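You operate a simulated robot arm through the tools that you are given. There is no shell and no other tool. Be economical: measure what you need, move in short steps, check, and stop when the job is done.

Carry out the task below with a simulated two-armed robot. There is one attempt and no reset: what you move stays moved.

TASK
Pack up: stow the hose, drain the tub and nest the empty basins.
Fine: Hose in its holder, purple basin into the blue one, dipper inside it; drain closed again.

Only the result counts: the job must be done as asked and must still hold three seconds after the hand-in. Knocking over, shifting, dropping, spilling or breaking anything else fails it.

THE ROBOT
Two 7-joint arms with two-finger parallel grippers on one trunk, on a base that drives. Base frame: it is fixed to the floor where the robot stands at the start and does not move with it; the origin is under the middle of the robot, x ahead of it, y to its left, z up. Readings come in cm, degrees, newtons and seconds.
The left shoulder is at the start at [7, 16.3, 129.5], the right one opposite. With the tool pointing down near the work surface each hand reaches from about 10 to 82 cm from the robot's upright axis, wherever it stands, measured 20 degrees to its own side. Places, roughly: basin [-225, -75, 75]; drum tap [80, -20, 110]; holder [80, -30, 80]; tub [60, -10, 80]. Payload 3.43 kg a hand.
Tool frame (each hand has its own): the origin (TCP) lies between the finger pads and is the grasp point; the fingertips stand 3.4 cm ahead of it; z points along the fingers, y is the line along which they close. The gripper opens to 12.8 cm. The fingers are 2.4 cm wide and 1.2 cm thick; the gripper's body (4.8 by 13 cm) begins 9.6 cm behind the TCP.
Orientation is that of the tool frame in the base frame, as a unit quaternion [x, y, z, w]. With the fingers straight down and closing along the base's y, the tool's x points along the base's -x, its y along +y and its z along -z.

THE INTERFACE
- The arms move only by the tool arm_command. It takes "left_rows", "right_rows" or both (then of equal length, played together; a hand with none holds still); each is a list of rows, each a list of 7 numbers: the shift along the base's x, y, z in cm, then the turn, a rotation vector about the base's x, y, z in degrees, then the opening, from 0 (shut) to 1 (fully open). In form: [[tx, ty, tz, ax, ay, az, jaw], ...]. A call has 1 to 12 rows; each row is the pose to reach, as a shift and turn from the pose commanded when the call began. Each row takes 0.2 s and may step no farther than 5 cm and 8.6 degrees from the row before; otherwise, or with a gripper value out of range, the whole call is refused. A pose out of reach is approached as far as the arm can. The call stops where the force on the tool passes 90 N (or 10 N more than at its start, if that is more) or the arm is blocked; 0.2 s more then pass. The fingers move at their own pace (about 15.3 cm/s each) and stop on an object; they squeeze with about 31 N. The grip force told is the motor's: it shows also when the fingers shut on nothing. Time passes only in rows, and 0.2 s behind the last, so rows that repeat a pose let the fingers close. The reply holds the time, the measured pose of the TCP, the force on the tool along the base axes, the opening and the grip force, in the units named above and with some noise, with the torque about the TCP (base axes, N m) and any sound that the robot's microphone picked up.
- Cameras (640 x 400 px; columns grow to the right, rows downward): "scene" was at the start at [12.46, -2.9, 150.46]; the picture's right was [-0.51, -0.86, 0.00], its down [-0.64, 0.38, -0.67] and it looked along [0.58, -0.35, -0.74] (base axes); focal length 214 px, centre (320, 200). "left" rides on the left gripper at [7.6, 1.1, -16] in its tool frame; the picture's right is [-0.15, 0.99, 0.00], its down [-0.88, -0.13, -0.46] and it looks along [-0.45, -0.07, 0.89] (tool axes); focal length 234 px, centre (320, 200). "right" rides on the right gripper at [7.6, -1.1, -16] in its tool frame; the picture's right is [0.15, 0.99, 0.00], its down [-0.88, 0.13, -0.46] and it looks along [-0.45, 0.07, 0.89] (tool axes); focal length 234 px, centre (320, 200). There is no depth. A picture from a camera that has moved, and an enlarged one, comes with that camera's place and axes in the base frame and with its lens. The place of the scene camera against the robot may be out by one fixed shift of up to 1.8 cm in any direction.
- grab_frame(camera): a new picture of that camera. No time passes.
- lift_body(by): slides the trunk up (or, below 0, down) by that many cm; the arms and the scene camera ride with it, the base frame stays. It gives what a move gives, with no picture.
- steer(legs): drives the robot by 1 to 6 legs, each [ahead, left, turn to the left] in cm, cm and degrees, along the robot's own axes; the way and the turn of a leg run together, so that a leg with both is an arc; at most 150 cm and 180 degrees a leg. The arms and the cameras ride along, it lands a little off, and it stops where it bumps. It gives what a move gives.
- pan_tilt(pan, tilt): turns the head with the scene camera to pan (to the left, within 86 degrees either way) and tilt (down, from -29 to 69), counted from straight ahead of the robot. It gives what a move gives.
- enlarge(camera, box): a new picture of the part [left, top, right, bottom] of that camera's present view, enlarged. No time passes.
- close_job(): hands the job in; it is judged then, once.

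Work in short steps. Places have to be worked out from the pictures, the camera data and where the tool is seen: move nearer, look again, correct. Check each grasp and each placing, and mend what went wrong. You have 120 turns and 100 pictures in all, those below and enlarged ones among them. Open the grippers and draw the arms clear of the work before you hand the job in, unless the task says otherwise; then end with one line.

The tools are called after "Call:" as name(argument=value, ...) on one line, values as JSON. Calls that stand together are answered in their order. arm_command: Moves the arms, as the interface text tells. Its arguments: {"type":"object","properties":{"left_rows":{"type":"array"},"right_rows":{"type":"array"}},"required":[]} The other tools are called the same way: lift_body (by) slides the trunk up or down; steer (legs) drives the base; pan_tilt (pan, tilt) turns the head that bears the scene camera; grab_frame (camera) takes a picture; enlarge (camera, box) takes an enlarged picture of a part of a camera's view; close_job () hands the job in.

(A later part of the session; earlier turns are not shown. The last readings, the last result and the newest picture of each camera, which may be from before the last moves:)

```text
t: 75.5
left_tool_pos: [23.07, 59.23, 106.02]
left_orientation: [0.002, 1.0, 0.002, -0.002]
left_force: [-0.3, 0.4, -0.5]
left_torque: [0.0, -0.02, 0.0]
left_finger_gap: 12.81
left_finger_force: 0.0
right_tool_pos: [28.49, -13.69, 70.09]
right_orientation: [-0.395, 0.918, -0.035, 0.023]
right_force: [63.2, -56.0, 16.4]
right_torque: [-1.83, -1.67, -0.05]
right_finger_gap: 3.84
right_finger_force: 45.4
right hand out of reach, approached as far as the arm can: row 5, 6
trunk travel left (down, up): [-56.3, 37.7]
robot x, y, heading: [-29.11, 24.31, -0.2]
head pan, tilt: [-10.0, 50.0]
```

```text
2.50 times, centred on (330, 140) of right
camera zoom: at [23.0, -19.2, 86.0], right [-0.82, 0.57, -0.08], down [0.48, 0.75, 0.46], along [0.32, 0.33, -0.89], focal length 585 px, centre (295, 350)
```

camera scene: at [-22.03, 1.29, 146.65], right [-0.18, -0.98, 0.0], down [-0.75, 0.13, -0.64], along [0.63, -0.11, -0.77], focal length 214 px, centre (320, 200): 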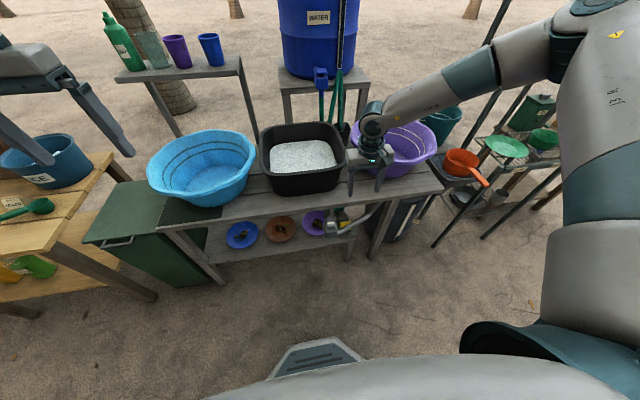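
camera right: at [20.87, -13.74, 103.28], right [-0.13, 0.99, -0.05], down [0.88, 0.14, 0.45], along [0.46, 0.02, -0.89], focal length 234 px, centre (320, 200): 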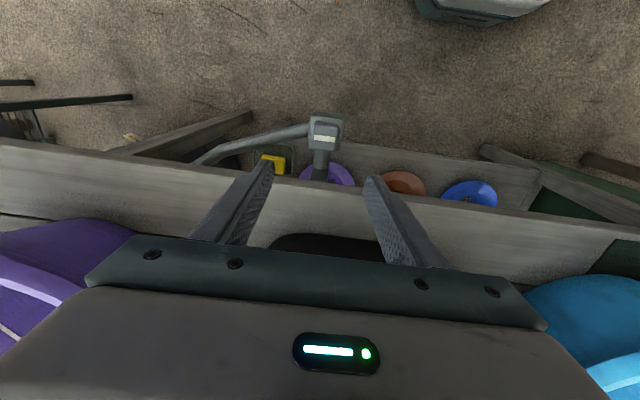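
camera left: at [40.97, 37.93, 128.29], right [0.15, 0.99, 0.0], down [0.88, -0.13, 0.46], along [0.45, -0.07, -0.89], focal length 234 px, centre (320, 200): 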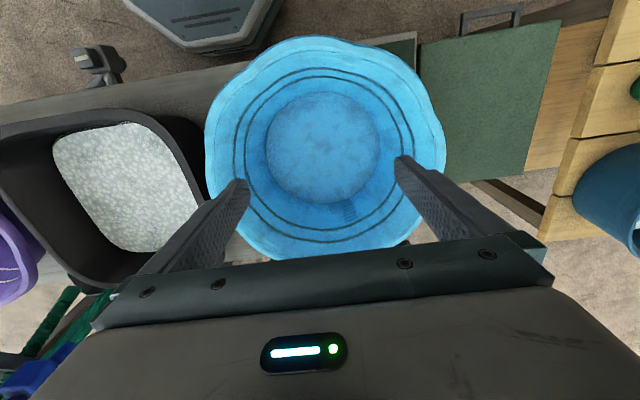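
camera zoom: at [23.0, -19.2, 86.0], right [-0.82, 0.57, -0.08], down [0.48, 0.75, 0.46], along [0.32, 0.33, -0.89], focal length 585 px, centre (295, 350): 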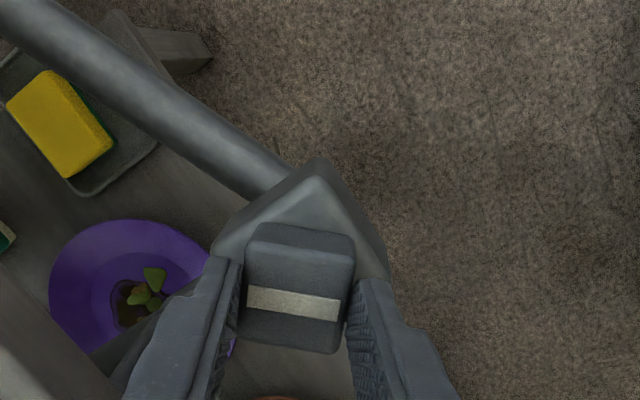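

It has turned about 49° but the wrist is near its limit. I'll release, rise, rotate the hand back and re-grip on the knob's other faces.

Call:
arm_command(right_rows=[[0.3, -0.3, 0, 0, 0, 0, 0.3], [0.3, -0.3, 0, 0, 0, 0, 0.6], [0.3, -0.3, 0.5, 0, 0, 0, 0.65], [0.3, -0.3, 3, 0, 0, 0, 0.65], [0.3, -0.3, 6, 0, 0, 0, 0.65], [0.3, -0.3, 6, 0, 0, -8, 0.65], [0.3, -0.3, 6, 0, 0, -16, 0.65], [0.3, -0.3, 6, 0, 0, -24, 0.65], [0.3, -0.3, 6, 0, 0, -32, 0.65], [0.3, -0.3, 6, 0, 0, -40, 0.65], [0.3, -0.3, 6, 0, 0, -48, 0.65]])

Call:
enlarge(camera="right", box=[230, 60, 430, 220])

Call:
enlarge(camera="scene", box=[240, 80, 480, 260])

```text
t: 77.9
left_tool_pos: [22.62, 59.71, 105.94]
left_orientation: [0.001, 1.0, 0.0, 0.0]
left_force: [0.1, 1.1, 0.2]
left_torque: [0.03, 0.0, -0.01]
left_finger_gap: 12.82
left_finger_force: 0.1
right_tool_pos: [27.36, -12.96, 75.95]
right_orientation: [0.009, 1.0, -0.026, 0.003]
right_force: [-0.3, 0.4, -0.7]
right_torque: [0.0, -0.02, -0.01]
right_finger_gap: 8.32
right_finger_force: 0.0
right hand out of reach, approached as far as the arm can: row 1, 2, 3, 4, 5
trunk travel left (down, up): [-56.3, 37.7]
robot x, y, heading: [-29.09, 24.53, -0.1]
head pan, tilt: [-10.0, 50.0]
```

```text
2.50 times, centred on (330, 140) of right
camera zoom: at [19.75, -13.03, 91.92], right [-0.13, 0.99, -0.05], down [0.88, 0.14, 0.45], along [0.46, 0.01, -0.89], focal length 585 px, centre (295, 350)
```

zoom: 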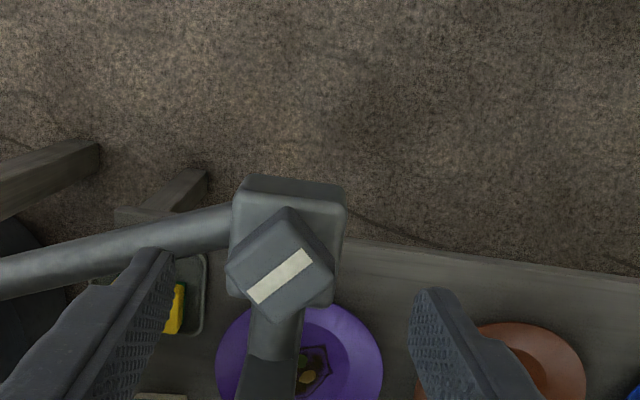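

```text
2.22 times, centred on (360, 170) of scene
camera zoom: at [-15.97, 24.1, 128.94], right [-0.18, -0.98, 0.0], down [-0.75, 0.14, -0.64], along [0.63, -0.11, -0.77], focal length 477 px, centre (231, 267)
```

zoom: 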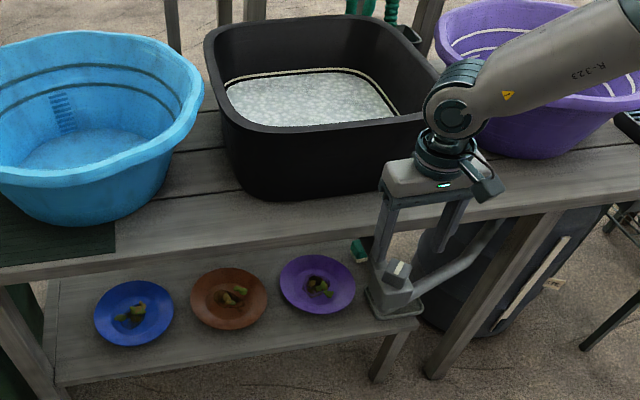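

The knob is at about 45° and the foam line has started to drop, so it's draining. While that runs I'll get ready to carry the purple basin (centre about [58, -50], rim about 40 cm across at z = 87); first I'll raise trunk and hand.

Call:
lift_body(by=21)

Call:
arm_command(left_rows=[[0, -4, 0, 0, 0, 0, 1], [0, -8, 0, 0, 0, 0, 1], [0, -12, 0, 0, 0, 0, 1], [0, -16, 0, 0, 0, 0, 1], [0, -16, 0, 0, 0, 0, 1]], right_rows=[[0, 0, 4, 0, 0, 0, 0.5], [0, 0, 8, 0, 0, 0, 0.5], [0, 0, 12, 0, 0, 0, 0.5], [0, 0, 16, 0, 0, 0, 0.5], [0, 0, 18, 0, 0, 2, 0.5]])

Call:
steer(legs=[[0, -74, 0], [24, 0, 0]])

Call:
pan_tilt(pan=0, tilt=55)

Call:
grab_frame(camera="scene")

```text
t: 80.2
left_tool_pos: [22.48, 59.71, 127.03]
left_orientation: [0.002, 1.0, -0.001, 0.0]
left_force: [0.1, 0.0, -0.2]
left_torque: [-0.02, 0.04, 0.03]
left_finger_gap: 12.78
left_finger_force: 0.0
right_tool_pos: [27.44, -13.03, 96.99]
right_orientation: [0.008, 1.0, -0.025, 0.001]
right_force: [0.1, 0.3, 0.5]
right_torque: [0.0, 0.01, -0.01]
right_finger_gap: 8.32
right_finger_force: 0.0
trunk travel left (down, up): [-77.3, 16.7]
robot x, y, heading: [-29.17, 24.29, -0.5]
head pan, tilt: [-10.0, 50.0]
```

```text
t: 81.4
left_tool_pos: [22.38, 43.88, 127.11]
left_orientation: [0.001, 1.0, -0.001, 0.001]
left_force: [-0.6, -0.7, -0.2]
left_torque: [-0.02, -0.01, 0.02]
left_finger_gap: 12.79
left_finger_force: 0.0
right_tool_pos: [27.56, -12.97, 114.99]
right_orientation: [-0.01, 1.0, -0.025, 0.003]
right_force: [0.1, 1.1, -0.2]
right_torque: [-0.01, -0.01, -0.02]
right_finger_gap: 6.39
right_finger_force: 0.1
trunk travel left (down, up): [-77.3, 16.7]
robot x, y, heading: [-29.34, 24.66, -0.2]
head pan, tilt: [-10.0, 50.0]
```

```text
t: 86.8
left_tool_pos: [46.24, -30.4, 127.12]
left_orientation: [0.003, 1.0, 0.001, 0.001]
left_force: [-0.7, 0.6, 0.7]
left_torque: [0.03, 0.0, -0.01]
left_finger_gap: 12.8
left_finger_force: 0.0
right_tool_pos: [51.15, -87.2, 114.91]
right_orientation: [-0.009, 1.0, -0.025, 0.004]
right_force: [-0.7, -0.4, -0.7]
right_torque: [0.02, 0.0, -0.03]
right_finger_gap: 6.41
right_finger_force: 0.0
trunk travel left (down, up): [-77.3, 16.7]
robot x, y, heading: [-5.72, -49.82, -0.4]
head pan, tilt: [-10.0, 50.0]
```

```text
t: 87.5
left_tool_pos: [46.35, -30.31, 127.02]
left_orientation: [0.002, 1.0, 0.0, 0.001]
left_force: [0.0, 0.7, -0.9]
left_torque: [-0.01, 0.02, -0.02]
left_finger_gap: 12.83
left_finger_force: 0.0
right_tool_pos: [51.26, -87.24, 114.95]
right_orientation: [-0.009, 1.0, -0.025, 0.003]
right_force: [0.0, -0.5, -0.4]
right_torque: [0.01, 0.02, 0.0]
right_finger_gap: 6.38
right_finger_force: 0.0
trunk travel left (down, up): [-77.3, 16.7]
robot x, y, heading: [-5.54, -49.59, -0.5]
head pan, tilt: [0.0, 55.0]
```

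```text
35 pictures are left
camera scene: at [7.52, -48.67, 149.29], right [-0.01, -1.0, 0.0], down [-0.82, 0.01, -0.57], along [0.57, 0.0, -0.82], focal length 214 px, centre (320, 200)
```

scene: 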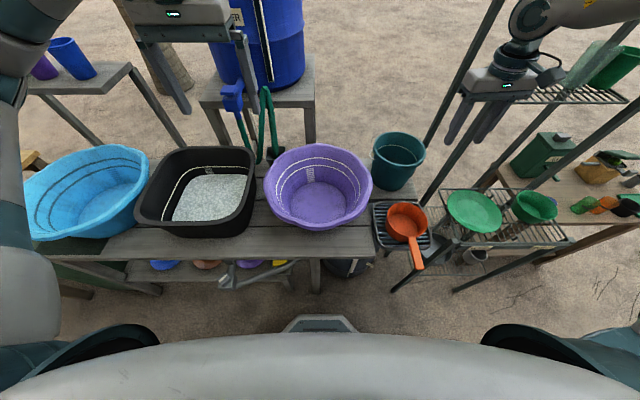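

Here is a clear view: purple basin centre about [59, -49.3], radius about 20. I'll bring both hands above its left and right rims with part-open fingers.

Call:
arm_command(left_rows=[[2, 0, -4, 0, 0, 0, 0.7], [4, 0, -8, 0, 0, 0, 0.4], [6, 0, -12, 0, 0, 0, 0.35], [8, 0, -16, 0, 0, 0, 0.35], [10, 0, -20, 0, 0, 0, 0.35], [11.7, 0, -24, 0, 0, 0, 0.35], [11.7, 0, -25, 0, 0, 0, 0.35], [11.7, 0, -25, 0, 0, 0, 0.35]], right_rows=[[1, 3, -2, 0, 0, 0, 0.5], [2, 6, -4, 0, 0, 0, 0.5], [3, 9, -6, 0, 0, 0, 0.5], [4, 12, -8, 0, 0, 1, 0.5], [5, 15, -10, 0, 0, 1, 0.5], [6.7, 18, -12, 0, 0, 1, 0.5], [6.7, 18, -13, 0, 0, 1, 0.5], [6.7, 18, -13, 0, 0, 1, 0.5]])

Call:
grab_frame(camera="right")

Call:
grab_frame(camera="left")

```text
t: 89.3
left_tool_pos: [58.01, -30.59, 102.1]
left_orientation: [0.003, 1.0, 0.0, 0.001]
left_force: [0.4, -0.5, -0.2]
left_torque: [0.0, 0.03, 0.01]
left_finger_gap: 4.47
left_finger_force: 0.1
right_tool_pos: [55.46, -72.37, 104.42]
right_orientation: [-0.018, 1.0, -0.024, 0.004]
right_force: [-0.2, -0.3, 0.0]
right_torque: [-0.02, 0.0, -0.02]
right_finger_gap: 6.4
right_finger_force: 0.0
right hand out of reach, approached as far as the arm can: row 5, 6, 7, 8
trunk travel left (down, up): [-77.3, 16.7]
robot x, y, heading: [-5.22, -49.77, -0.1]
head pan, tilt: [0.0, 55.0]
```

```text
34 pictures are left
camera right: at [47.76, -72.85, 120.49], right [-0.18, 0.98, -0.05], down [0.87, 0.18, 0.45], along [0.46, 0.04, -0.89], focal length 234 px, centre (320, 200)
```

right: 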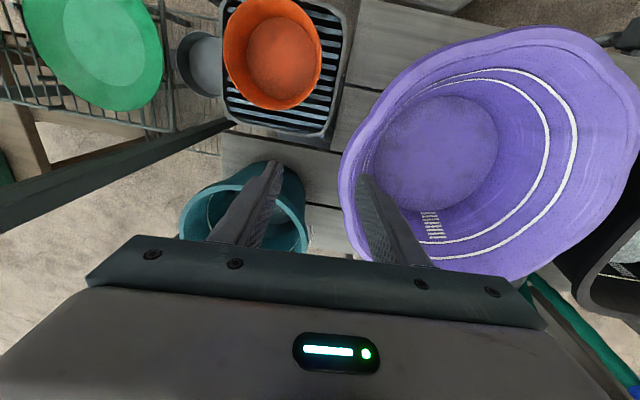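

```text
33 pictures are left
camera left: at [50.45, -29.22, 118.1], right [0.15, 0.99, 0.0], down [0.88, -0.13, 0.46], along [0.45, -0.07, -0.89], focal length 234 px, centre (320, 200)
```

left: 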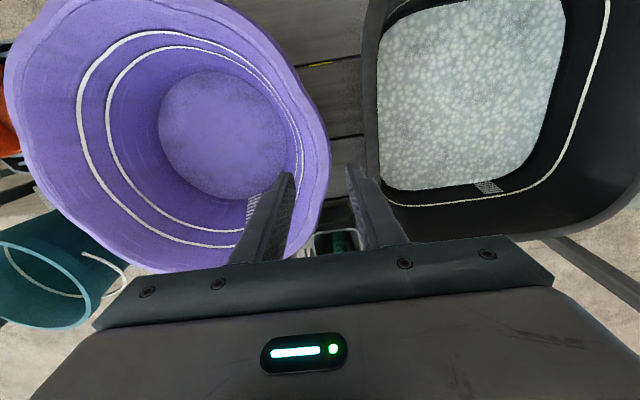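

The rims' extremes are at y = -68.5 and -29.4. The right arm again needs a lower trunk, so I'll raise both hands 14 cm, then lower the trunk 14.

Call:
arm_command(left_rows=[[0, 0, 4, 0, 0, 0, 0.35], [0, 0, 8, 0, 0, 0, 0.35], [0, 0, 12, 0, 0, 0, 0.35], [0, 0, 16, 0, 0, 0, 0.35], [0, 0, 16, 0, 0, 0, 0.35]], right_rows=[[0, 0, 4, 0, 0, 0, 0.4], [1, 1, 8, 0, 0, 0, 0.4], [2, 2, 12, 0, 0, 0, 0.4], [3.5, 3, 14, 0, 0, 0, 0.4], [3.5, 3, 14, 0, 0, 0, 0.4]])

Call:
lift_body(by=-18)

```text
t: 90.5
left_tool_pos: [58.06, -30.34, 118.19]
left_orientation: [0.003, 1.0, 0.0, 0.001]
left_force: [0.2, -0.4, -0.2]
left_torque: [0.0, 0.01, 0.0]
left_finger_gap: 4.48
left_finger_force: 0.1
right_tool_pos: [58.25, -70.23, 118.63]
right_orientation: [-0.017, 1.0, -0.023, 0.003]
right_force: [-0.1, 0.0, -0.4]
right_torque: [0.03, -0.03, 0.01]
right_finger_gap: 5.14
right_finger_force: 0.1
right hand out of reach, approached as far as the arm can: row 4, 5
trunk travel left (down, up): [-77.3, 16.7]
robot x, y, heading: [-5.75, -49.63, -0.3]
head pan, tilt: [0.0, 55.0]
```

```text
t: 92.5
left_tool_pos: [58.01, -30.37, 100.18]
left_orientation: [0.002, 1.0, 0.0, 0.001]
left_force: [1.0, 0.1, -0.7]
left_torque: [-0.02, -0.02, -0.02]
left_finger_gap: 4.48
left_finger_force: 0.2
right_tool_pos: [58.26, -70.33, 100.5]
right_orientation: [-0.017, 1.0, -0.023, 0.004]
right_force: [0.0, 0.4, -0.6]
right_torque: [-0.02, -0.02, 0.01]
right_finger_gap: 5.12
right_finger_force: 0.0
trunk travel left (down, up): [-59.3, 34.7]
robot x, y, heading: [-5.44, -49.41, -0.3]
head pan, tilt: [0.0, 55.0]
```

The right arm is limited reaching inward, so I'll shift the base left 8 cm and then bring the hands back over the rims.

Call:
steer(legs=[[2, 9, 0]])

Call:
arm_command(left_rows=[[0, -3, 0, 0, 0, 0, 0.35], [0, -6, 0, 0, 0, 0, 0.35], [0, -8.8, 0, 0, 0, 0, 0.35], [0, -8.8, 0, 0, 0, 0, 0.35]], right_rows=[[0, -3, 0, 0, 0, 0, 0.4], [0, -6, 0, 0, 0, 1, 0.4], [0, -7.4, 0, 0, 0, 2, 0.4], [0, -7.4, 0, 0, 0, 2, 0.4]])

Call:
grab_frame(camera="right")

Call:
grab_frame(camera="left")

```text
t: 93.6
left_tool_pos: [60.13, -21.55, 100.21]
left_orientation: [0.003, 1.0, 0.0, 0.001]
left_force: [-0.2, 0.9, -0.3]
left_torque: [0.0, 0.06, 0.01]
left_finger_gap: 4.46
left_finger_force: 0.1
right_tool_pos: [60.29, -61.29, 100.58]
right_orientation: [-0.017, 1.0, -0.024, 0.004]
right_force: [1.0, 0.5, 0.7]
right_torque: [-0.02, 0.0, -0.01]
right_finger_gap: 5.14
right_finger_force: 0.0
trunk travel left (down, up): [-59.3, 34.7]
robot x, y, heading: [-3.45, -40.9, -0.4]
head pan, tilt: [0.0, 55.0]
```

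```text
t: 94.6
left_tool_pos: [60.06, -30.31, 100.0]
left_orientation: [0.004, 1.0, -0.001, 0.001]
left_force: [-0.3, 0.0, 0.6]
left_torque: [-0.01, 0.01, -0.01]
left_finger_gap: 4.48
left_finger_force: 0.1
right_tool_pos: [60.18, -68.66, 100.48]
right_orientation: [-0.034, 0.999, -0.024, 0.005]
right_force: [-0.6, 0.0, 0.3]
right_torque: [0.0, 0.0, -0.03]
right_finger_gap: 5.13
right_finger_force: 0.1
trunk travel left (down, up): [-59.3, 34.7]
robot x, y, heading: [-3.31, -40.69, -0.5]
head pan, tilt: [0.0, 55.0]
```

```text
32 pictures are left
camera right: at [52.62, -69.54, 116.42], right [-0.21, 0.98, -0.05], down [0.86, 0.21, 0.46], along [0.45, 0.06, -0.89], focal length 234 px, centre (320, 200)
```

right: 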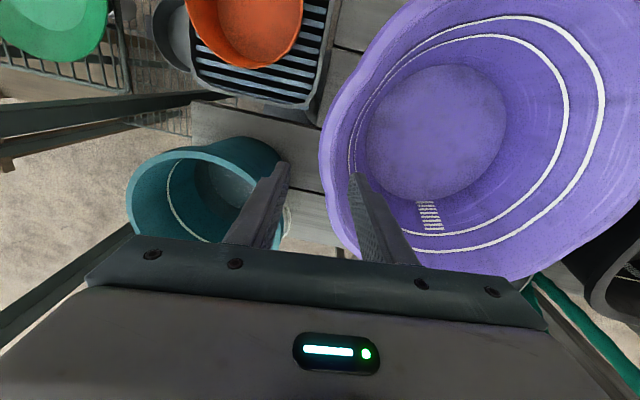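

```text
31 pictures are left
camera left: at [52.52, -28.96, 116.08], right [0.15, 0.99, 0.0], down [0.88, -0.14, 0.46], along [0.45, -0.07, -0.89], focal length 234 px, centre (320, 200)
```

left: 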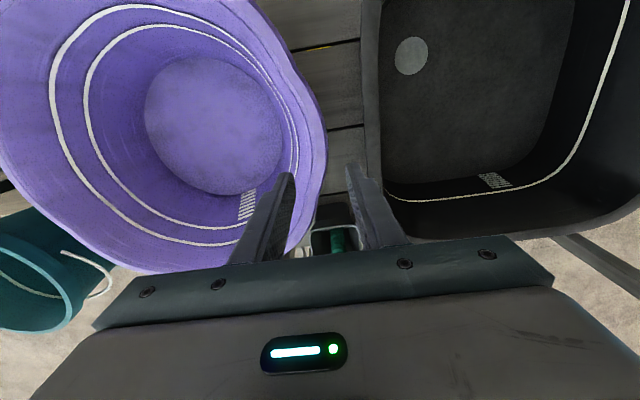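

The tub is already empty. Both hands straddle the purple rim nicely, so I'll lower 12 cm with the trunk and close both grippers.

Call:
lift_body(by=-12)

Call:
arm_command(left_rows=[[0, 0, 0, 0, 0, 0, 0.2], [0, 0, 0, 0, 0, 0, 0], [0, 0, 0, 0, 0, 0, 0], [0, 0, 0, 0, 0, 0, 0]], right_rows=[[0, 0, 0, 0, 0, 0, 0.2], [0, 0, 0, 0, 0, 0, 0], [0, 0, 0, 0, 0, 0, 0], [0, 0, 0, 0, 0, 0, 0]])

```text
t: 95.8
left_tool_pos: [60.32, -30.38, 91.91]
left_orientation: [-0.001, 1.0, -0.01, 0.019]
left_force: [-6.7, 4.0, 29.0]
left_torque: [-0.54, 0.49, -0.5]
left_finger_gap: 4.27
left_finger_force: 0.0
right_tool_pos: [60.68, -68.52, 91.88]
right_orientation: [-0.033, 0.999, -0.021, 0.025]
right_force: [-5.6, -2.4, 27.6]
right_torque: [0.47, 0.52, 0.2]
right_finger_gap: 4.84
right_finger_force: 0.1
trunk travel left (down, up): [-49.0, 45.0]
robot x, y, heading: [-3.62, -40.7, -0.7]
head pan, tilt: [0.0, 55.0]
stopped: the force on the tool passed its limit (the readings are from after the stop); the commanded pose is now the measured one
```

```text
t: 96.8
left_tool_pos: [60.62, -30.29, 91.12]
left_orientation: [0.0, 1.0, -0.008, 0.016]
left_force: [0.3, 1.8, 9.1]
left_torque: [-0.05, 0.08, 0.0]
left_finger_gap: 0.01
left_finger_force: 31.1
right_tool_pos: [60.89, -68.79, 91.21]
right_orientation: [-0.032, 0.999, -0.02, 0.019]
right_force: [-0.4, 0.5, 0.5]
right_torque: [-0.03, -0.01, 0.05]
right_finger_gap: 0.0
right_finger_force: 31.2
trunk travel left (down, up): [-49.0, 45.0]
robot x, y, heading: [-3.37, -40.97, -0.5]
head pan, tilt: [0.0, 55.0]
```

Both fingertips met something at about z = 88.5 and closed on nothing, so the rim is wider than my gap. I'll raise and look closely.

Call:
lift_body(by=4)

Call:
enlarge(camera="left", box=[200, 60, 440, 260])

Call:
enlarge(camera="right", box=[200, 60, 440, 260])

```text
t: 97.7
left_tool_pos: [60.8, -30.38, 95.1]
left_orientation: [-0.001, 1.0, -0.009, 0.015]
left_force: [-0.2, 0.3, 0.3]
left_torque: [0.02, 0.01, 0.02]
left_finger_gap: 0.0
left_finger_force: 31.3
right_tool_pos: [61.02, -68.57, 95.26]
right_orientation: [-0.033, 0.999, -0.02, 0.019]
right_force: [0.1, 0.0, -0.8]
right_torque: [-0.02, 0.02, 0.02]
right_finger_gap: 0.0
right_finger_force: 31.2
trunk travel left (down, up): [-53.0, 41.0]
robot x, y, heading: [-3.04, -40.7, -0.5]
head pan, tilt: [0.0, 55.0]
```

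```text
2.00 times, centred on (320, 160) of left
camera zoom: at [52.7, -28.86, 110.87], right [0.14, 0.99, -0.01], down [0.87, -0.12, 0.48], along [0.48, -0.08, -0.87], focal length 468 px, centre (320, 280)
```

zoom: 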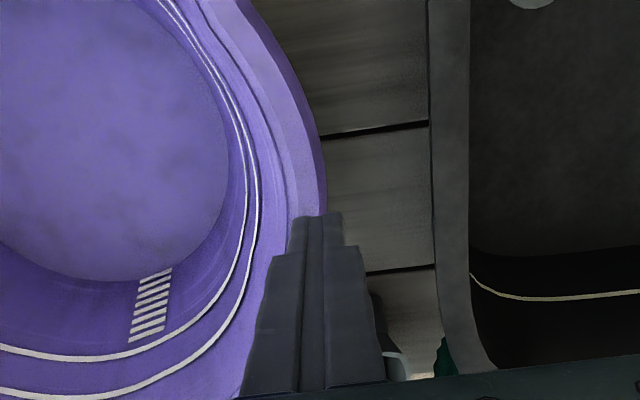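

```text
2.00 times, centred on (320, 160) of right
camera zoom: at [52.89, -69.53, 110.96], right [-0.21, 0.98, -0.05], down [0.85, 0.21, 0.48], along [0.48, 0.06, -0.88], focal length 468 px, centre (320, 280)
```

zoom: 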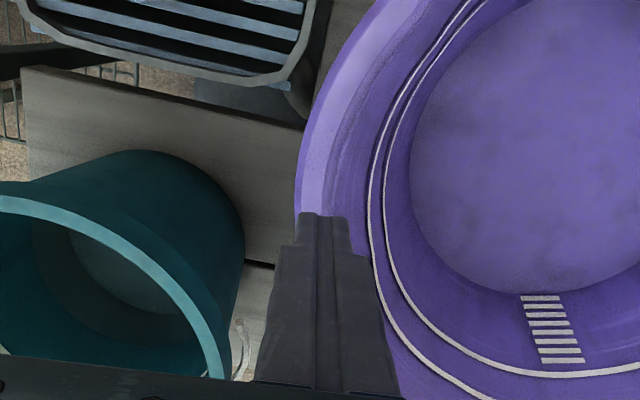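

The rim has a flange about 2 cm wide, and the inner fingers probably landed on it or the sloped wall. I'll open wider, shift the hands inward so the outer fingers just clear the rim, and lower 5.5 cm.

Call:
arm_command(left_rows=[[0, -1, 0, 0, 0, 0, 0.4], [0, -2, 0, 0, 0, 0, 0.6], [0, -2, 0, 0, 0, 0, 0.6]], right_rows=[[0, 0.5, 0, 0, 0, 0, 0.4], [0, 1, 0, 0, 0, 0, 0.62], [0, 1, 0, 0, 0, 0, 0.62]])

Call:
lift_body(by=-5.5)

```text
t: 98.5
left_tool_pos: [60.65, -32.21, 95.22]
left_orientation: [-0.002, 1.0, -0.008, 0.016]
left_force: [0.7, -0.2, 0.1]
left_torque: [-0.02, 0.0, 0.02]
left_finger_gap: 7.67
left_finger_force: 0.1
right_tool_pos: [60.92, -67.56, 95.27]
right_orientation: [-0.033, 0.999, -0.019, 0.02]
right_force: [-0.3, 0.7, -0.3]
right_torque: [-0.02, 0.01, 0.03]
right_finger_gap: 7.95
right_finger_force: 0.1
trunk travel left (down, up): [-53.0, 41.0]
robot x, y, heading: [-3.15, -40.62, -0.3]
head pan, tilt: [0.0, 55.0]
```

```text
t: 99.4
left_tool_pos: [60.67, -32.27, 89.67]
left_orientation: [0.0, 1.0, -0.008, 0.016]
left_force: [0.4, 0.0, -0.3]
left_torque: [-0.01, 0.02, -0.03]
left_finger_gap: 7.66
left_finger_force: 0.0
right_tool_pos: [60.98, -67.66, 89.9]
right_orientation: [-0.033, 0.999, -0.02, 0.019]
right_force: [0.1, -0.4, 0.6]
right_torque: [0.02, -0.02, -0.01]
right_finger_gap: 7.97
right_finger_force: 0.0
trunk travel left (down, up): [-47.5, 46.5]
robot x, y, heading: [-3.19, -40.67, -0.5]
head pan, tilt: [0.0, 55.0]
```

No contact now, with tips about 2 cm below the rim. I'll centre on the rim while narrowing, then close both.

Call:
arm_command(left_rows=[[0, 0.5, -0.4, 0, 0, 0, 0.5], [0, 1, -0.8, 0, 0, 0, 0.42], [0, 1.4, -0.8, 0, 0, 0, 0.35], [0, 1.4, -0.8, 0, 0, 0, 0.15], [0, 1.4, -0.8, 0, 0, 0, 0], [0, 1.4, -0.8, 0, 0, 0, 0], [0, 1.4, -0.8, 0, 0, 0, 0]], right_rows=[[0, -0.5, -0.4, 0, 0, 0, 0.5], [0, -1, -0.8, 0, 0, 0, 0.42], [0, -1.6, -0.8, 0, 0, 0, 0.35], [0, -1.6, -0.8, 0, 0, 0, 0.15], [0, -1.6, -0.8, 0, 0, 0, 0], [0, -1.6, -0.8, 0, 0, 0, 0], [0, -1.6, -0.8, 0, 0, 0, 0]])

```text
t: 101.0
left_tool_pos: [60.55, -31.54, 88.81]
left_orientation: [0.003, 1.0, -0.016, 0.018]
left_force: [-3.5, -61.4, 10.4]
left_torque: [-2.37, 0.51, 0.28]
left_finger_gap: 5.12
left_finger_force: 31.4
right_tool_pos: [60.93, -68.66, 89.3]
right_orientation: [-0.033, 0.999, -0.013, 0.021]
right_force: [0.1, 61.5, -0.5]
right_torque: [2.21, 0.38, -0.63]
right_finger_gap: 5.49
right_finger_force: 31.2
trunk travel left (down, up): [-47.5, 46.5]
robot x, y, heading: [-2.95, -40.76, -0.5]
head pan, tilt: [0.0, 55.0]
```

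The flange plus sloped wall gives only a skewed grip. I'll release, rise 9 cm and tilt both hands 32° so the fingers run parallel to the wall and the outer fingers hook under the flange.

Call:
arm_command(left_rows=[[0, -0.7, 0, 0, 0, 0, 0.3], [0, -1.4, 0, 0, 0, 0, 0.6], [0, -1.4, 0, 0, 0, 0, 0.6]], right_rows=[[0, 0.8, 0, 0, 0, 0, 0.3], [0, 1.6, 0, 0, 0, 0, 0.62], [0, 1.6, 0, 0, 0, 0, 0.62]])

Call:
lift_body(by=10)

Call:
arm_command(left_rows=[[0, 1.2, 0, -8, 0, 0, 0.5], [0, 2.6, 0, -16, 0, 0, 0.39], [0, 4, -1, -24, 0, 0, 0.39], [0, 5.2, -2, -32, 0, 0, 0.39], [0, 5.2, -3, -32, 0, 0, 0.39], [0, 5.2, -3, -32, 0, 0, 0.39]], right_rows=[[0, -1.2, 0, 8, 0, 0, 0.5], [0, -2.6, 0, 16, 0, 0, 0.39], [0, -4, -1, 24, 0, 0, 0.39], [0, -5.3, -2, 32, 0, 0, 0.39], [0, -5.3, -3.4, 32, 0, 0, 0.39], [0, -5.3, -3.4, 32, 0, 0, 0.39]])

Call:
grab_frame(camera="scene")

```text
t: 101.8
left_tool_pos: [60.73, -32.28, 88.79]
left_orientation: [-0.003, 1.0, -0.008, 0.017]
left_force: [-0.9, -0.4, 0.0]
left_torque: [0.02, -0.01, -0.01]
left_finger_gap: 7.67
left_finger_force: 0.0
right_tool_pos: [60.91, -67.8, 89.02]
right_orientation: [-0.032, 0.999, -0.022, 0.019]
right_force: [-0.2, 0.0, -0.6]
right_torque: [-0.01, 0.01, 0.01]
right_finger_gap: 7.96
right_finger_force: 0.0
trunk travel left (down, up): [-47.5, 46.5]
robot x, y, heading: [-3.13, -40.8, -0.3]
head pan, tilt: [0.0, 55.0]
```

```text
t: 103.2
left_tool_pos: [60.55, -32.34, 98.89]
left_orientation: [-0.001, 1.0, -0.008, 0.015]
left_force: [0.2, 0.9, 0.6]
left_torque: [-0.03, 0.04, 0.0]
left_finger_gap: 7.7
left_finger_force: 0.1
right_tool_pos: [61.07, -67.7, 99.0]
right_orientation: [-0.033, 0.999, -0.021, 0.019]
right_force: [0.2, -0.7, 0.1]
right_torque: [-0.01, 0.02, 0.01]
right_finger_gap: 7.94
right_finger_force: 0.1
trunk travel left (down, up): [-57.5, 36.5]
robot x, y, heading: [-3.54, -41.26, -0.5]
head pan, tilt: [0.0, 55.0]
```

```text
t: 104.6
left_tool_pos: [60.73, -27.0, 95.83]
left_orientation: [-0.005, 0.959, -0.285, 0.015]
left_force: [0.2, -0.5, -0.2]
left_torque: [0.01, -0.01, 0.02]
left_finger_gap: 5.0
left_finger_force: 0.2
right_tool_pos: [60.99, -72.92, 95.44]
right_orientation: [-0.025, 0.966, 0.255, 0.027]
right_force: [0.7, -0.1, -0.6]
right_torque: [0.04, 0.01, -0.02]
right_finger_gap: 4.94
right_finger_force: 0.0
trunk travel left (down, up): [-57.5, 36.5]
robot x, y, heading: [-3.25, -40.58, -0.4]
head pan, tilt: [0.0, 55.0]
```

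```text
28 pictures are left
camera scene: at [9.53, -39.7, 129.45], right [-0.01, -1.0, 0.0], down [-0.82, 0.01, -0.57], along [0.57, 0.0, -0.82], focal length 214 px, centre (320, 200)
```

scene: 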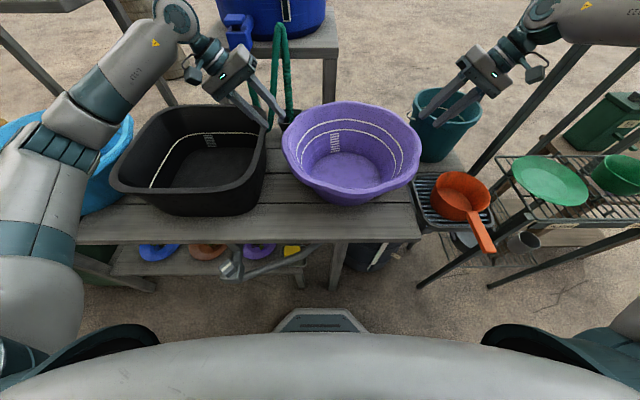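

Both hands are tilted and clear. I'll advance along the finger directions so the wall passes between the fingers.

Call:
arm_command(left_rows=[[0, -0.8, -1.6, 0, 0, 0, 0.39], [0, -1.6, -3.2, 0, 0, 0, 0.39], [0, -2.5, -4.8, 0, 0, 0, 0.39], [0, -3.3, -6.4, 0, 0, 0, 0.39], [0, -3.3, -6.4, 0, 0, 0, 0.39]], right_rows=[[0, 0.8, -1.6, 0, 0, 0, 0.39], [0, 1.6, -3.2, 0, 0, 0, 0.39], [0, 2.4, -4.8, 0, 0, 0, 0.39], [0, 3.1, -6.2, 0, 0, 0, 0.39], [0, 3.1, -6.2, 0, 0, 0, 0.39]])

```text
t: 105.8
left_tool_pos: [60.67, -30.54, 89.5]
left_orientation: [-0.005, 0.959, -0.284, 0.015]
left_force: [0.7, -0.2, 0.3]
left_torque: [0.01, -0.03, 0.0]
left_finger_gap: 5.0
left_finger_force: 0.0
right_tool_pos: [60.96, -69.71, 89.39]
right_orientation: [-0.026, 0.966, 0.255, 0.026]
right_force: [0.7, -0.1, 0.1]
right_torque: [0.02, 0.01, 0.01]
right_finger_gap: 5.0
right_finger_force: 0.0
trunk travel left (down, up): [-57.5, 36.5]
robot x, y, heading: [-3.47, -40.88, -0.3]
head pan, tilt: [0.0, 55.0]
```

No contact; I'll close both grippers and check the gaps.

Call:
arm_command(left_rows=[[0, 0, 0, 0, 0, 0, 0.2], [0, 0, 0, 0, 0, 0, 0], [0, 0, 0, 0, 0, 0, 0], [0, 0, 0, 0, 0, 0, 0]], right_rows=[[0, 0, 0, 0, 0, 0, 0.2], [0, 0, 0, 0, 0, 0, 0], [0, 0, 0, 0, 0, 0, 0], [0, 0, 0, 0, 0, 0, 0]])

Call:
grab_frame(camera="left")

Call:
grab_frame(camera="right")

```text
t: 106.8
left_tool_pos: [60.5, -30.99, 90.11]
left_orientation: [-0.002, 0.956, -0.292, 0.018]
left_force: [3.2, -57.1, 27.1]
left_torque: [-1.52, 0.23, 0.68]
left_finger_gap: 2.09
left_finger_force: 30.9
right_tool_pos: [60.82, -69.12, 90.03]
right_orientation: [-0.028, 0.965, 0.261, 0.03]
right_force: [5.1, 64.6, 14.4]
right_torque: [1.24, 0.05, -0.86]
right_finger_gap: 2.05
right_finger_force: 30.9
trunk travel left (down, up): [-57.5, 36.5]
robot x, y, heading: [-3.25, -40.62, -0.5]
head pan, tilt: [0.0, 55.0]
```

```text
27 pictures are left
camera left: at [52.39, -21.18, 102.5], right [0.15, 0.82, -0.55], down [0.86, 0.16, 0.48], along [0.48, -0.55, -0.69], focal length 234 px, centre (320, 200)
```

left: 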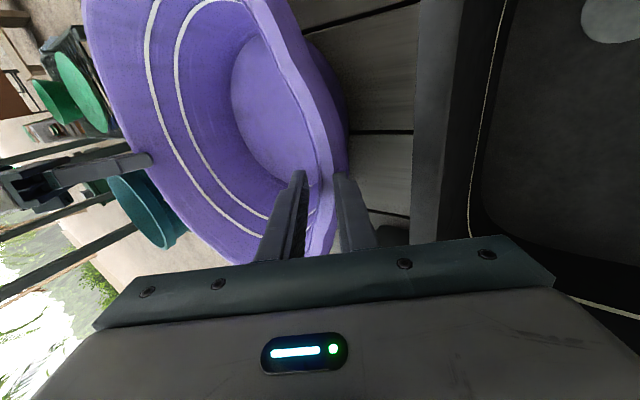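

```text
26 pictures are left
camera right: at [52.66, -78.3, 102.69], right [-0.21, 0.85, 0.49], down [0.85, -0.08, 0.52], along [0.48, 0.52, -0.7], focal length 234 px, centre (320, 200)
```

right: 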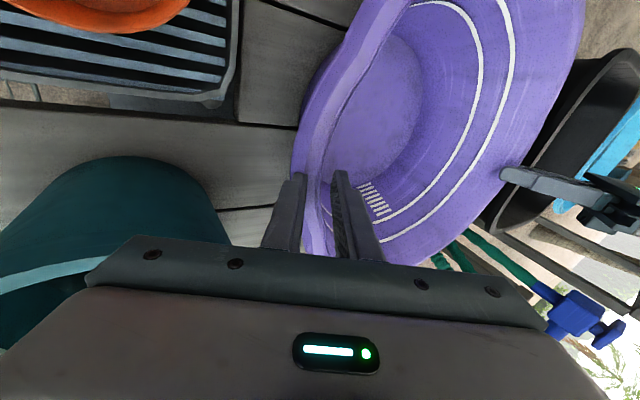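

Both hands hold the rim (2.05 cm each). I'll relax the side load slightly and lift with the trunk 5 cm.

Call:
arm_command(left_rows=[[0, -0.25, 0.3, 0, 0, 0, 0], [0, -0.45, 0.6, 0, 0, 0, 0]], right_rows=[[0, 0.25, 0.3, 0, 0, 0, 0], [0, 0.5, 0.6, 0, 0, 0, 0]])

Call:
lift_body(by=5)

Call:
grab_frame(camera="scene")

```text
t: 107.4
left_tool_pos: [60.58, -31.64, 90.28]
left_orientation: [-0.002, 0.956, -0.291, 0.017]
left_force: [4.0, -60.4, 20.2]
left_torque: [-1.6, -0.26, 1.03]
left_finger_gap: 0.91
left_finger_force: 31.0
right_tool_pos: [60.67, -68.71, 90.49]
right_orientation: [-0.028, 0.965, 0.261, 0.03]
right_force: [3.3, 65.6, 11.7]
right_torque: [1.45, 0.07, -0.8]
right_finger_gap: 0.91
right_finger_force: 31.1
trunk travel left (down, up): [-57.5, 36.5]
robot x, y, heading: [-3.83, -40.9, -0.4]
head pan, tilt: [0.0, 55.0]
```

```text
t: 108.3
left_tool_pos: [60.74, -30.83, 94.96]
left_orientation: [-0.005, 0.959, -0.283, 0.015]
left_force: [-0.1, 0.6, 0.9]
left_torque: [0.0, 0.01, -0.02]
left_finger_gap: 0.0
left_finger_force: 31.0
right_tool_pos: [61.06, -69.51, 94.92]
right_orientation: [-0.025, 0.966, 0.256, 0.027]
right_force: [-0.1, -0.8, -0.2]
right_torque: [-0.03, -0.03, 0.04]
right_finger_gap: 0.0
right_finger_force: 30.6
trunk travel left (down, up): [-62.5, 31.5]
robot x, y, heading: [-3.59, -41.08, -0.4]
head pan, tilt: [0.0, 55.0]
```

```text
25 pictures are left
camera scene: at [9.61, -39.71, 134.43], right [-0.01, -1.0, 0.0], down [-0.82, 0.01, -0.57], along [0.57, 0.0, -0.82], focal length 214 px, centre (320, 200)
```

scene: 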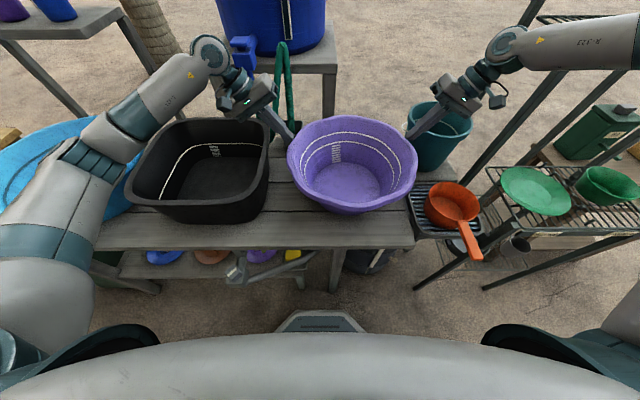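

The rim was only pinched at its edge and slipped out (the basin stayed in place). I'll re-enter deeper and further inward, with a wider opening, so the outer finger goes under the flange.

Call:
arm_command(left_rows=[[-0.5, 1, 0, 0, 0, 0, 0.4], [-1, 1.5, 0, 0, 0, 0, 0.6], [-1, 1.5, -1.5, 0, 0, 0, 0.6], [-1, 0.6, -3, 0, 0, 0, 0.6], [-1, -0.4, -4.5, 0, 0, 0, 0.6], [-1, -1.3, -6, 0, 0, 0, 0.6], [-1, -2.2, -7.5, 0, 0, 0, 0.6], [-1, -2.2, -7.5, 0, 0, 0, 0.6]], right_rows=[[-0.5, -1, 0, 0, 0, 0, 0.4], [-1, -1.5, 0, 0, 0, 0, 0.6], [-1, -1.5, -1.5, 0, 0, 0, 0.6], [-1, -0.6, -3, 0, 0, 0, 0.6], [-1, 0.4, -4.5, 0, 0, 0, 0.6], [-1, 1.2, -6, 0, 0, 0, 0.6], [-1, 2.1, -7.5, 0, 0, 0, 0.6], [-1, 2.1, -7.5, 0, 0, 0, 0.6]])

```text
t: 110.1
left_tool_pos: [59.76, -33.06, 87.67]
left_orientation: [-0.005, 0.959, -0.283, 0.015]
left_force: [-0.6, 0.6, 0.0]
left_torque: [-0.01, 0.0, -0.01]
left_finger_gap: 7.69
left_finger_force: 0.0
right_tool_pos: [59.91, -67.22, 87.39]
right_orientation: [-0.026, 0.966, 0.256, 0.028]
right_force: [-0.6, 0.2, -0.5]
right_torque: [0.01, 0.03, 0.0]
right_finger_gap: 7.67
right_finger_force: 0.1
trunk travel left (down, up): [-62.5, 31.5]
robot x, y, heading: [-3.37, -40.85, -0.2]
head pan, tilt: [0.0, 55.0]
```

The hands entered with no contact. Closing now.

Call:
arm_command(left_rows=[[0, 0, 0, 0, 0, 0, 0.4], [0, 0, 0, 0, 0, 0, 0.2], [0, 0, 0, 0, 0, 0, 0], [0, 0, 0, 0, 0, 0, 0]], right_rows=[[0, 0, 0, 0, 0, 0, 0.4], [0, 0, 0, 0, 0, 0, 0.2], [0, 0, 0, 0, 0, 0, 0], [0, 0, 0, 0, 0, 0, 0]])

Call:
enlarge(camera="right", box=[220, 100, 440, 280])

```text
t: 111.1
left_tool_pos: [59.7, -33.02, 87.63]
left_orientation: [-0.004, 0.959, -0.283, 0.014]
left_force: [-4.2, 5.9, 0.7]
left_torque: [1.36, -0.52, -0.47]
left_finger_gap: 1.55
left_finger_force: 30.8
right_tool_pos: [59.99, -67.25, 87.41]
right_orientation: [-0.025, 0.966, 0.255, 0.028]
right_force: [2.9, -6.2, -0.2]
right_torque: [-1.5, 0.6, -0.73]
right_finger_gap: 1.62
right_finger_force: 30.9
trunk travel left (down, up): [-62.5, 31.5]
robot x, y, heading: [-3.37, -40.46, -0.1]
head pan, tilt: [0.0, 55.0]
```

```text
2.22 times, centred on (330, 190) of right
camera zoom: at [51.78, -76.3, 100.24], right [-0.21, 0.85, 0.48], down [0.85, -0.08, 0.52], along [0.48, 0.51, -0.71], focal length 520 px, centre (298, 222)
```

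zoom: 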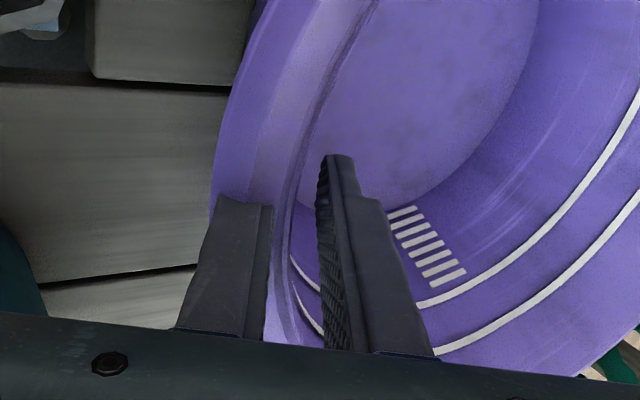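

Now a balanced wall grip (1.6 cm, small residual forces). I'll lift 5 cm with the trunk and check.

Call:
lift_body(by=5)

Call:
grab_frame(camera="scene")

```text
t: 112.0
left_tool_pos: [59.78, -33.06, 92.49]
left_orientation: [-0.005, 0.959, -0.283, 0.014]
left_force: [-3.9, 12.2, -1.5]
left_torque: [1.46, -0.2, -0.55]
left_finger_gap: 1.59
left_finger_force: 31.2
right_tool_pos: [60.01, -67.19, 92.36]
right_orientation: [-0.025, 0.966, 0.256, 0.027]
right_force: [4.2, -11.7, -2.0]
right_torque: [-1.49, 0.16, -0.85]
right_finger_gap: 1.62
right_finger_force: 30.7
trunk travel left (down, up): [-67.5, 26.5]
robot x, y, heading: [-3.56, -40.73, -0.7]
head pan, tilt: [0.0, 55.0]
```

```text
23 pictures are left
camera scene: at [9.64, -39.71, 139.44], right [-0.01, -1.0, 0.0], down [-0.82, 0.01, -0.57], along [0.57, 0.0, -0.82], focal length 214 px, centre (320, 200)
```

scene: 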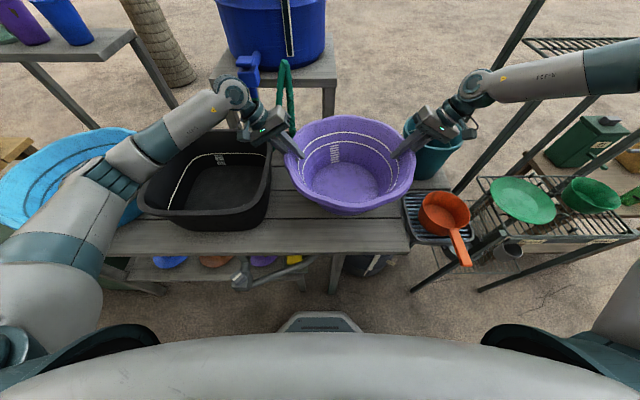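

The basin is lifted level. I'll raise it well clear (20 cm), back away from the tap, then drive left over toward the blue basin.

Call:
lift_body(by=19)

Call:
steer(legs=[[-14, 0, 0]])

Call:
grab_frame(camera="scene")

```text
t: 114.1
left_tool_pos: [59.86, -33.07, 111.58]
left_orientation: [-0.005, 0.959, -0.282, 0.015]
left_force: [-3.0, 21.1, -1.2]
left_torque: [1.56, -0.22, -0.5]
left_finger_gap: 1.59
left_finger_force: 31.2
right_tool_pos: [59.91, -67.32, 111.53]
right_orientation: [-0.026, 0.966, 0.255, 0.027]
right_force: [4.2, -22.1, -2.9]
right_torque: [-1.61, 0.19, -0.84]
right_finger_gap: 1.62
right_finger_force: 30.3
trunk travel left (down, up): [-86.5, 7.5]
robot x, y, heading: [-3.83, -40.58, -0.3]
head pan, tilt: [0.0, 55.0]
```

```text
t: 115.4
left_tool_pos: [45.9, -32.9, 111.39]
left_orientation: [-0.006, 0.959, -0.284, 0.013]
left_force: [-2.4, 24.7, -1.9]
left_torque: [1.59, -0.43, -0.39]
left_finger_gap: 1.59
left_finger_force: 31.1
right_tool_pos: [46.14, -67.05, 111.28]
right_orientation: [-0.025, 0.966, 0.256, 0.026]
right_force: [3.5, -23.7, -1.8]
right_torque: [-1.66, 0.39, -0.77]
right_finger_gap: 1.61
right_finger_force: 31.3
trunk travel left (down, up): [-86.5, 7.5]
robot x, y, heading: [-17.38, -40.63, -0.1]
head pan, tilt: [0.0, 55.0]
```

```text
22 pictures are left
camera scene: at [-4.13, -39.61, 158.41], right [-0.01, -1.0, 0.0], down [-0.82, 0.01, -0.57], along [0.57, 0.0, -0.82], focal length 214 px, centre (320, 200)
```

scene: 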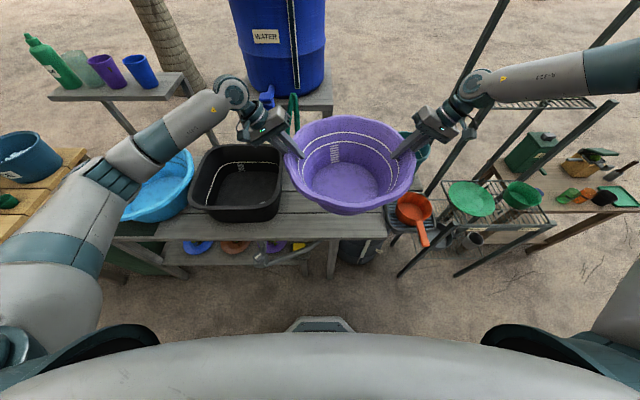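

Holding steady. I'll drive left 86 cm with the basin above the tub.

Call:
steer(legs=[[0, 86, 0]])

Call:
grab_frame(camera="scene")

Call:
grab_frame(camera="left")

```text
t: 120.0
left_tool_pos: [46.22, 53.58, 111.44]
left_orientation: [-0.006, 0.959, -0.282, 0.015]
left_force: [-3.1, 3.0, -1.1]
left_torque: [1.31, -0.37, -0.52]
left_finger_gap: 1.57
left_finger_force: 31.3
right_tool_pos: [46.42, 19.41, 111.41]
right_orientation: [-0.026, 0.966, 0.255, 0.025]
right_force: [3.6, -4.1, -1.7]
right_torque: [-1.44, 0.32, -0.75]
right_finger_gap: 1.63
right_finger_force: 31.2
trunk travel left (down, up): [-86.5, 7.5]
robot x, y, heading: [-16.65, 45.92, -0.2]
head pan, tilt: [0.0, 55.0]
```

```text
21 pictures are left
camera scene: at [-3.89, 46.89, 158.44], right [-0.01, -1.0, 0.0], down [-0.82, 0.01, -0.57], along [0.57, 0.0, -0.82], focal length 214 px, centre (320, 200)
```

scene: 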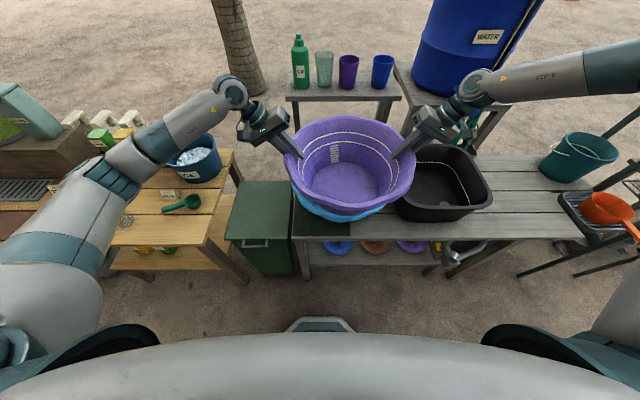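

```text
20 pictures are left
camera left: at [38.17, 63.21, 124.27], right [0.14, 0.83, -0.53], down [0.87, 0.15, 0.47], along [0.48, -0.53, -0.7], focal length 234 px, centre (320, 200)
```

left: 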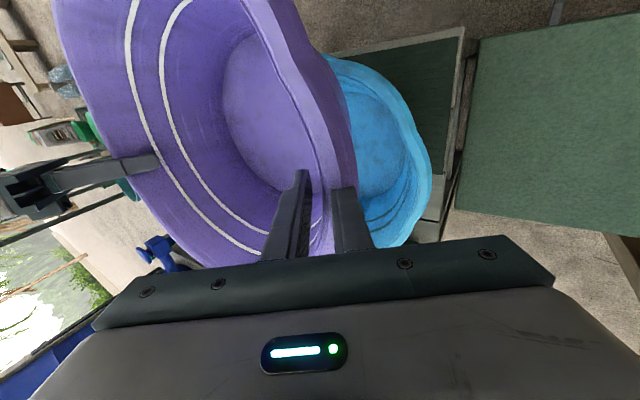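

The blue basin centre works out to about [56, 37] and the held purple centre to about [44, 36.5]. I'll drive 12 cm ahead, then verify.

Call:
steer(legs=[[12, 0.4, 0]])

Call:
lift_body(by=-12)

Call:
grab_frame(camera="scene")

Call:
grab_frame(camera="left")

```text
t: 121.2
left_tool_pos: [58.0, 53.94, 111.65]
left_orientation: [-0.005, 0.959, -0.283, 0.014]
left_force: [-3.7, -1.8, -1.3]
left_torque: [1.22, -0.33, -0.51]
left_finger_gap: 1.56
left_finger_force: 30.5
right_tool_pos: [58.36, 19.78, 111.56]
right_orientation: [-0.026, 0.966, 0.256, 0.028]
right_force: [3.4, 1.5, -1.5]
right_torque: [-1.38, 0.21, -0.8]
right_finger_gap: 1.62
right_finger_force: 30.9
trunk travel left (down, up): [-86.5, 7.5]
robot x, y, heading: [-5.15, 46.61, -0.4]
head pan, tilt: [0.0, 55.0]
```

```text
t: 122.7
left_tool_pos: [58.11, 54.11, 99.63]
left_orientation: [-0.006, 0.959, -0.282, 0.014]
left_force: [-4.5, -2.2, -1.6]
left_torque: [1.23, -0.2, -0.57]
left_finger_gap: 1.52
left_finger_force: 30.9
right_tool_pos: [58.42, 19.79, 99.53]
right_orientation: [-0.027, 0.966, 0.255, 0.027]
right_force: [4.2, 2.2, -2.5]
right_torque: [-1.37, 0.15, -0.85]
right_finger_gap: 1.61
right_finger_force: 31.0
trunk travel left (down, up): [-74.5, 19.5]
robot x, y, heading: [-4.85, 46.02, -0.3]
head pan, tilt: [0.0, 55.0]
```

```text
19 pictures are left
camera scene: at [7.98, 47.29, 146.46], right [-0.01, -1.0, 0.0], down [-0.82, 0.0, -0.57], along [0.57, 0.0, -0.82], focal length 214 px, centre (320, 200)
```

scene: 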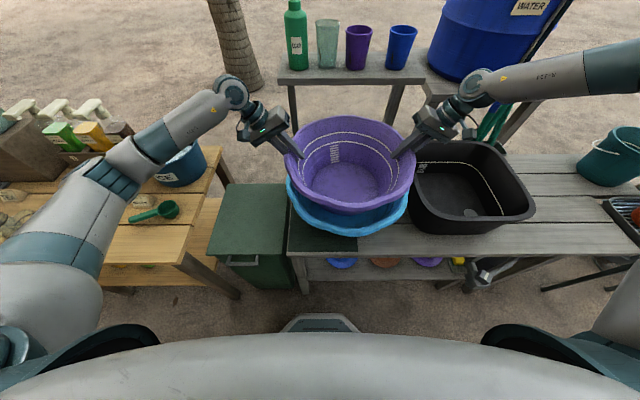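

```text
18 pictures are left
camera left: at [50.03, 63.59, 112.28], right [0.14, 0.83, -0.53], down [0.87, 0.15, 0.47], along [0.48, -0.53, -0.7], focal length 234 px, centre (320, 200)
```

left: 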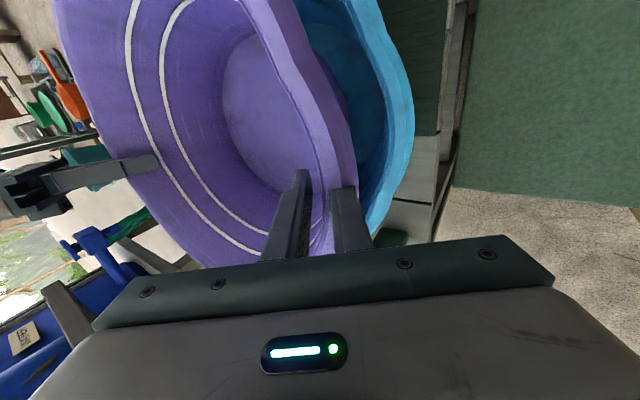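

The purple basin is centred over the blue within about 1 cm. I'll lower it 9 cm into the blue one and watch the forces.

Call:
lift_body(by=-8)

```text
t: 123.9
left_tool_pos: [58.12, 53.95, 91.56]
left_orientation: [-0.006, 0.959, -0.282, 0.014]
left_force: [-5.2, -2.7, -0.2]
left_torque: [1.22, -0.05, -0.56]
left_finger_gap: 1.54
left_finger_force: 30.9
right_tool_pos: [58.37, 19.71, 91.35]
right_orientation: [-0.026, 0.966, 0.256, 0.027]
right_force: [4.1, 0.6, -1.9]
right_torque: [-1.42, 0.04, -0.92]
right_finger_gap: 1.61
right_finger_force: 31.2
trunk travel left (down, up): [-66.5, 27.5]
robot x, y, heading: [-4.77, 46.47, -0.5]
head pan, tilt: [0.0, 55.0]
```

No contact yet. I'll lower 2 cm more.

Call:
lift_body(by=-2)

Call:
grab_frame(camera="scene")

```text
t: 124.6
left_tool_pos: [58.08, 53.84, 90.79]
left_orientation: [-0.003, 0.958, -0.287, 0.023]
left_force: [1.4, 1.1, 66.2]
left_torque: [2.7, 1.47, -1.35]
left_finger_gap: 1.63
left_finger_force: 31.0
right_tool_pos: [58.21, 19.5, 90.06]
right_orientation: [-0.025, 0.966, 0.256, 0.033]
right_force: [15.7, -17.4, 16.5]
right_torque: [-2.38, -0.88, -1.77]
right_finger_gap: 1.48
right_finger_force: 31.4
trunk travel left (down, up): [-64.5, 29.5]
robot x, y, heading: [-4.74, 46.28, -0.4]
head pan, tilt: [0.0, 55.0]
```

```text
17 pictures are left
camera scene: at [7.32, 47.07, 136.65], right [-0.01, -1.0, 0.0], down [-0.82, 0.01, -0.58], along [0.58, 0.0, -0.82], focal length 214 px, centre (320, 200)
```

scene: 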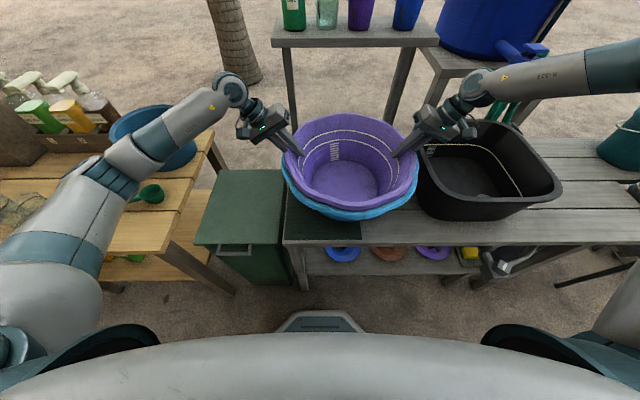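

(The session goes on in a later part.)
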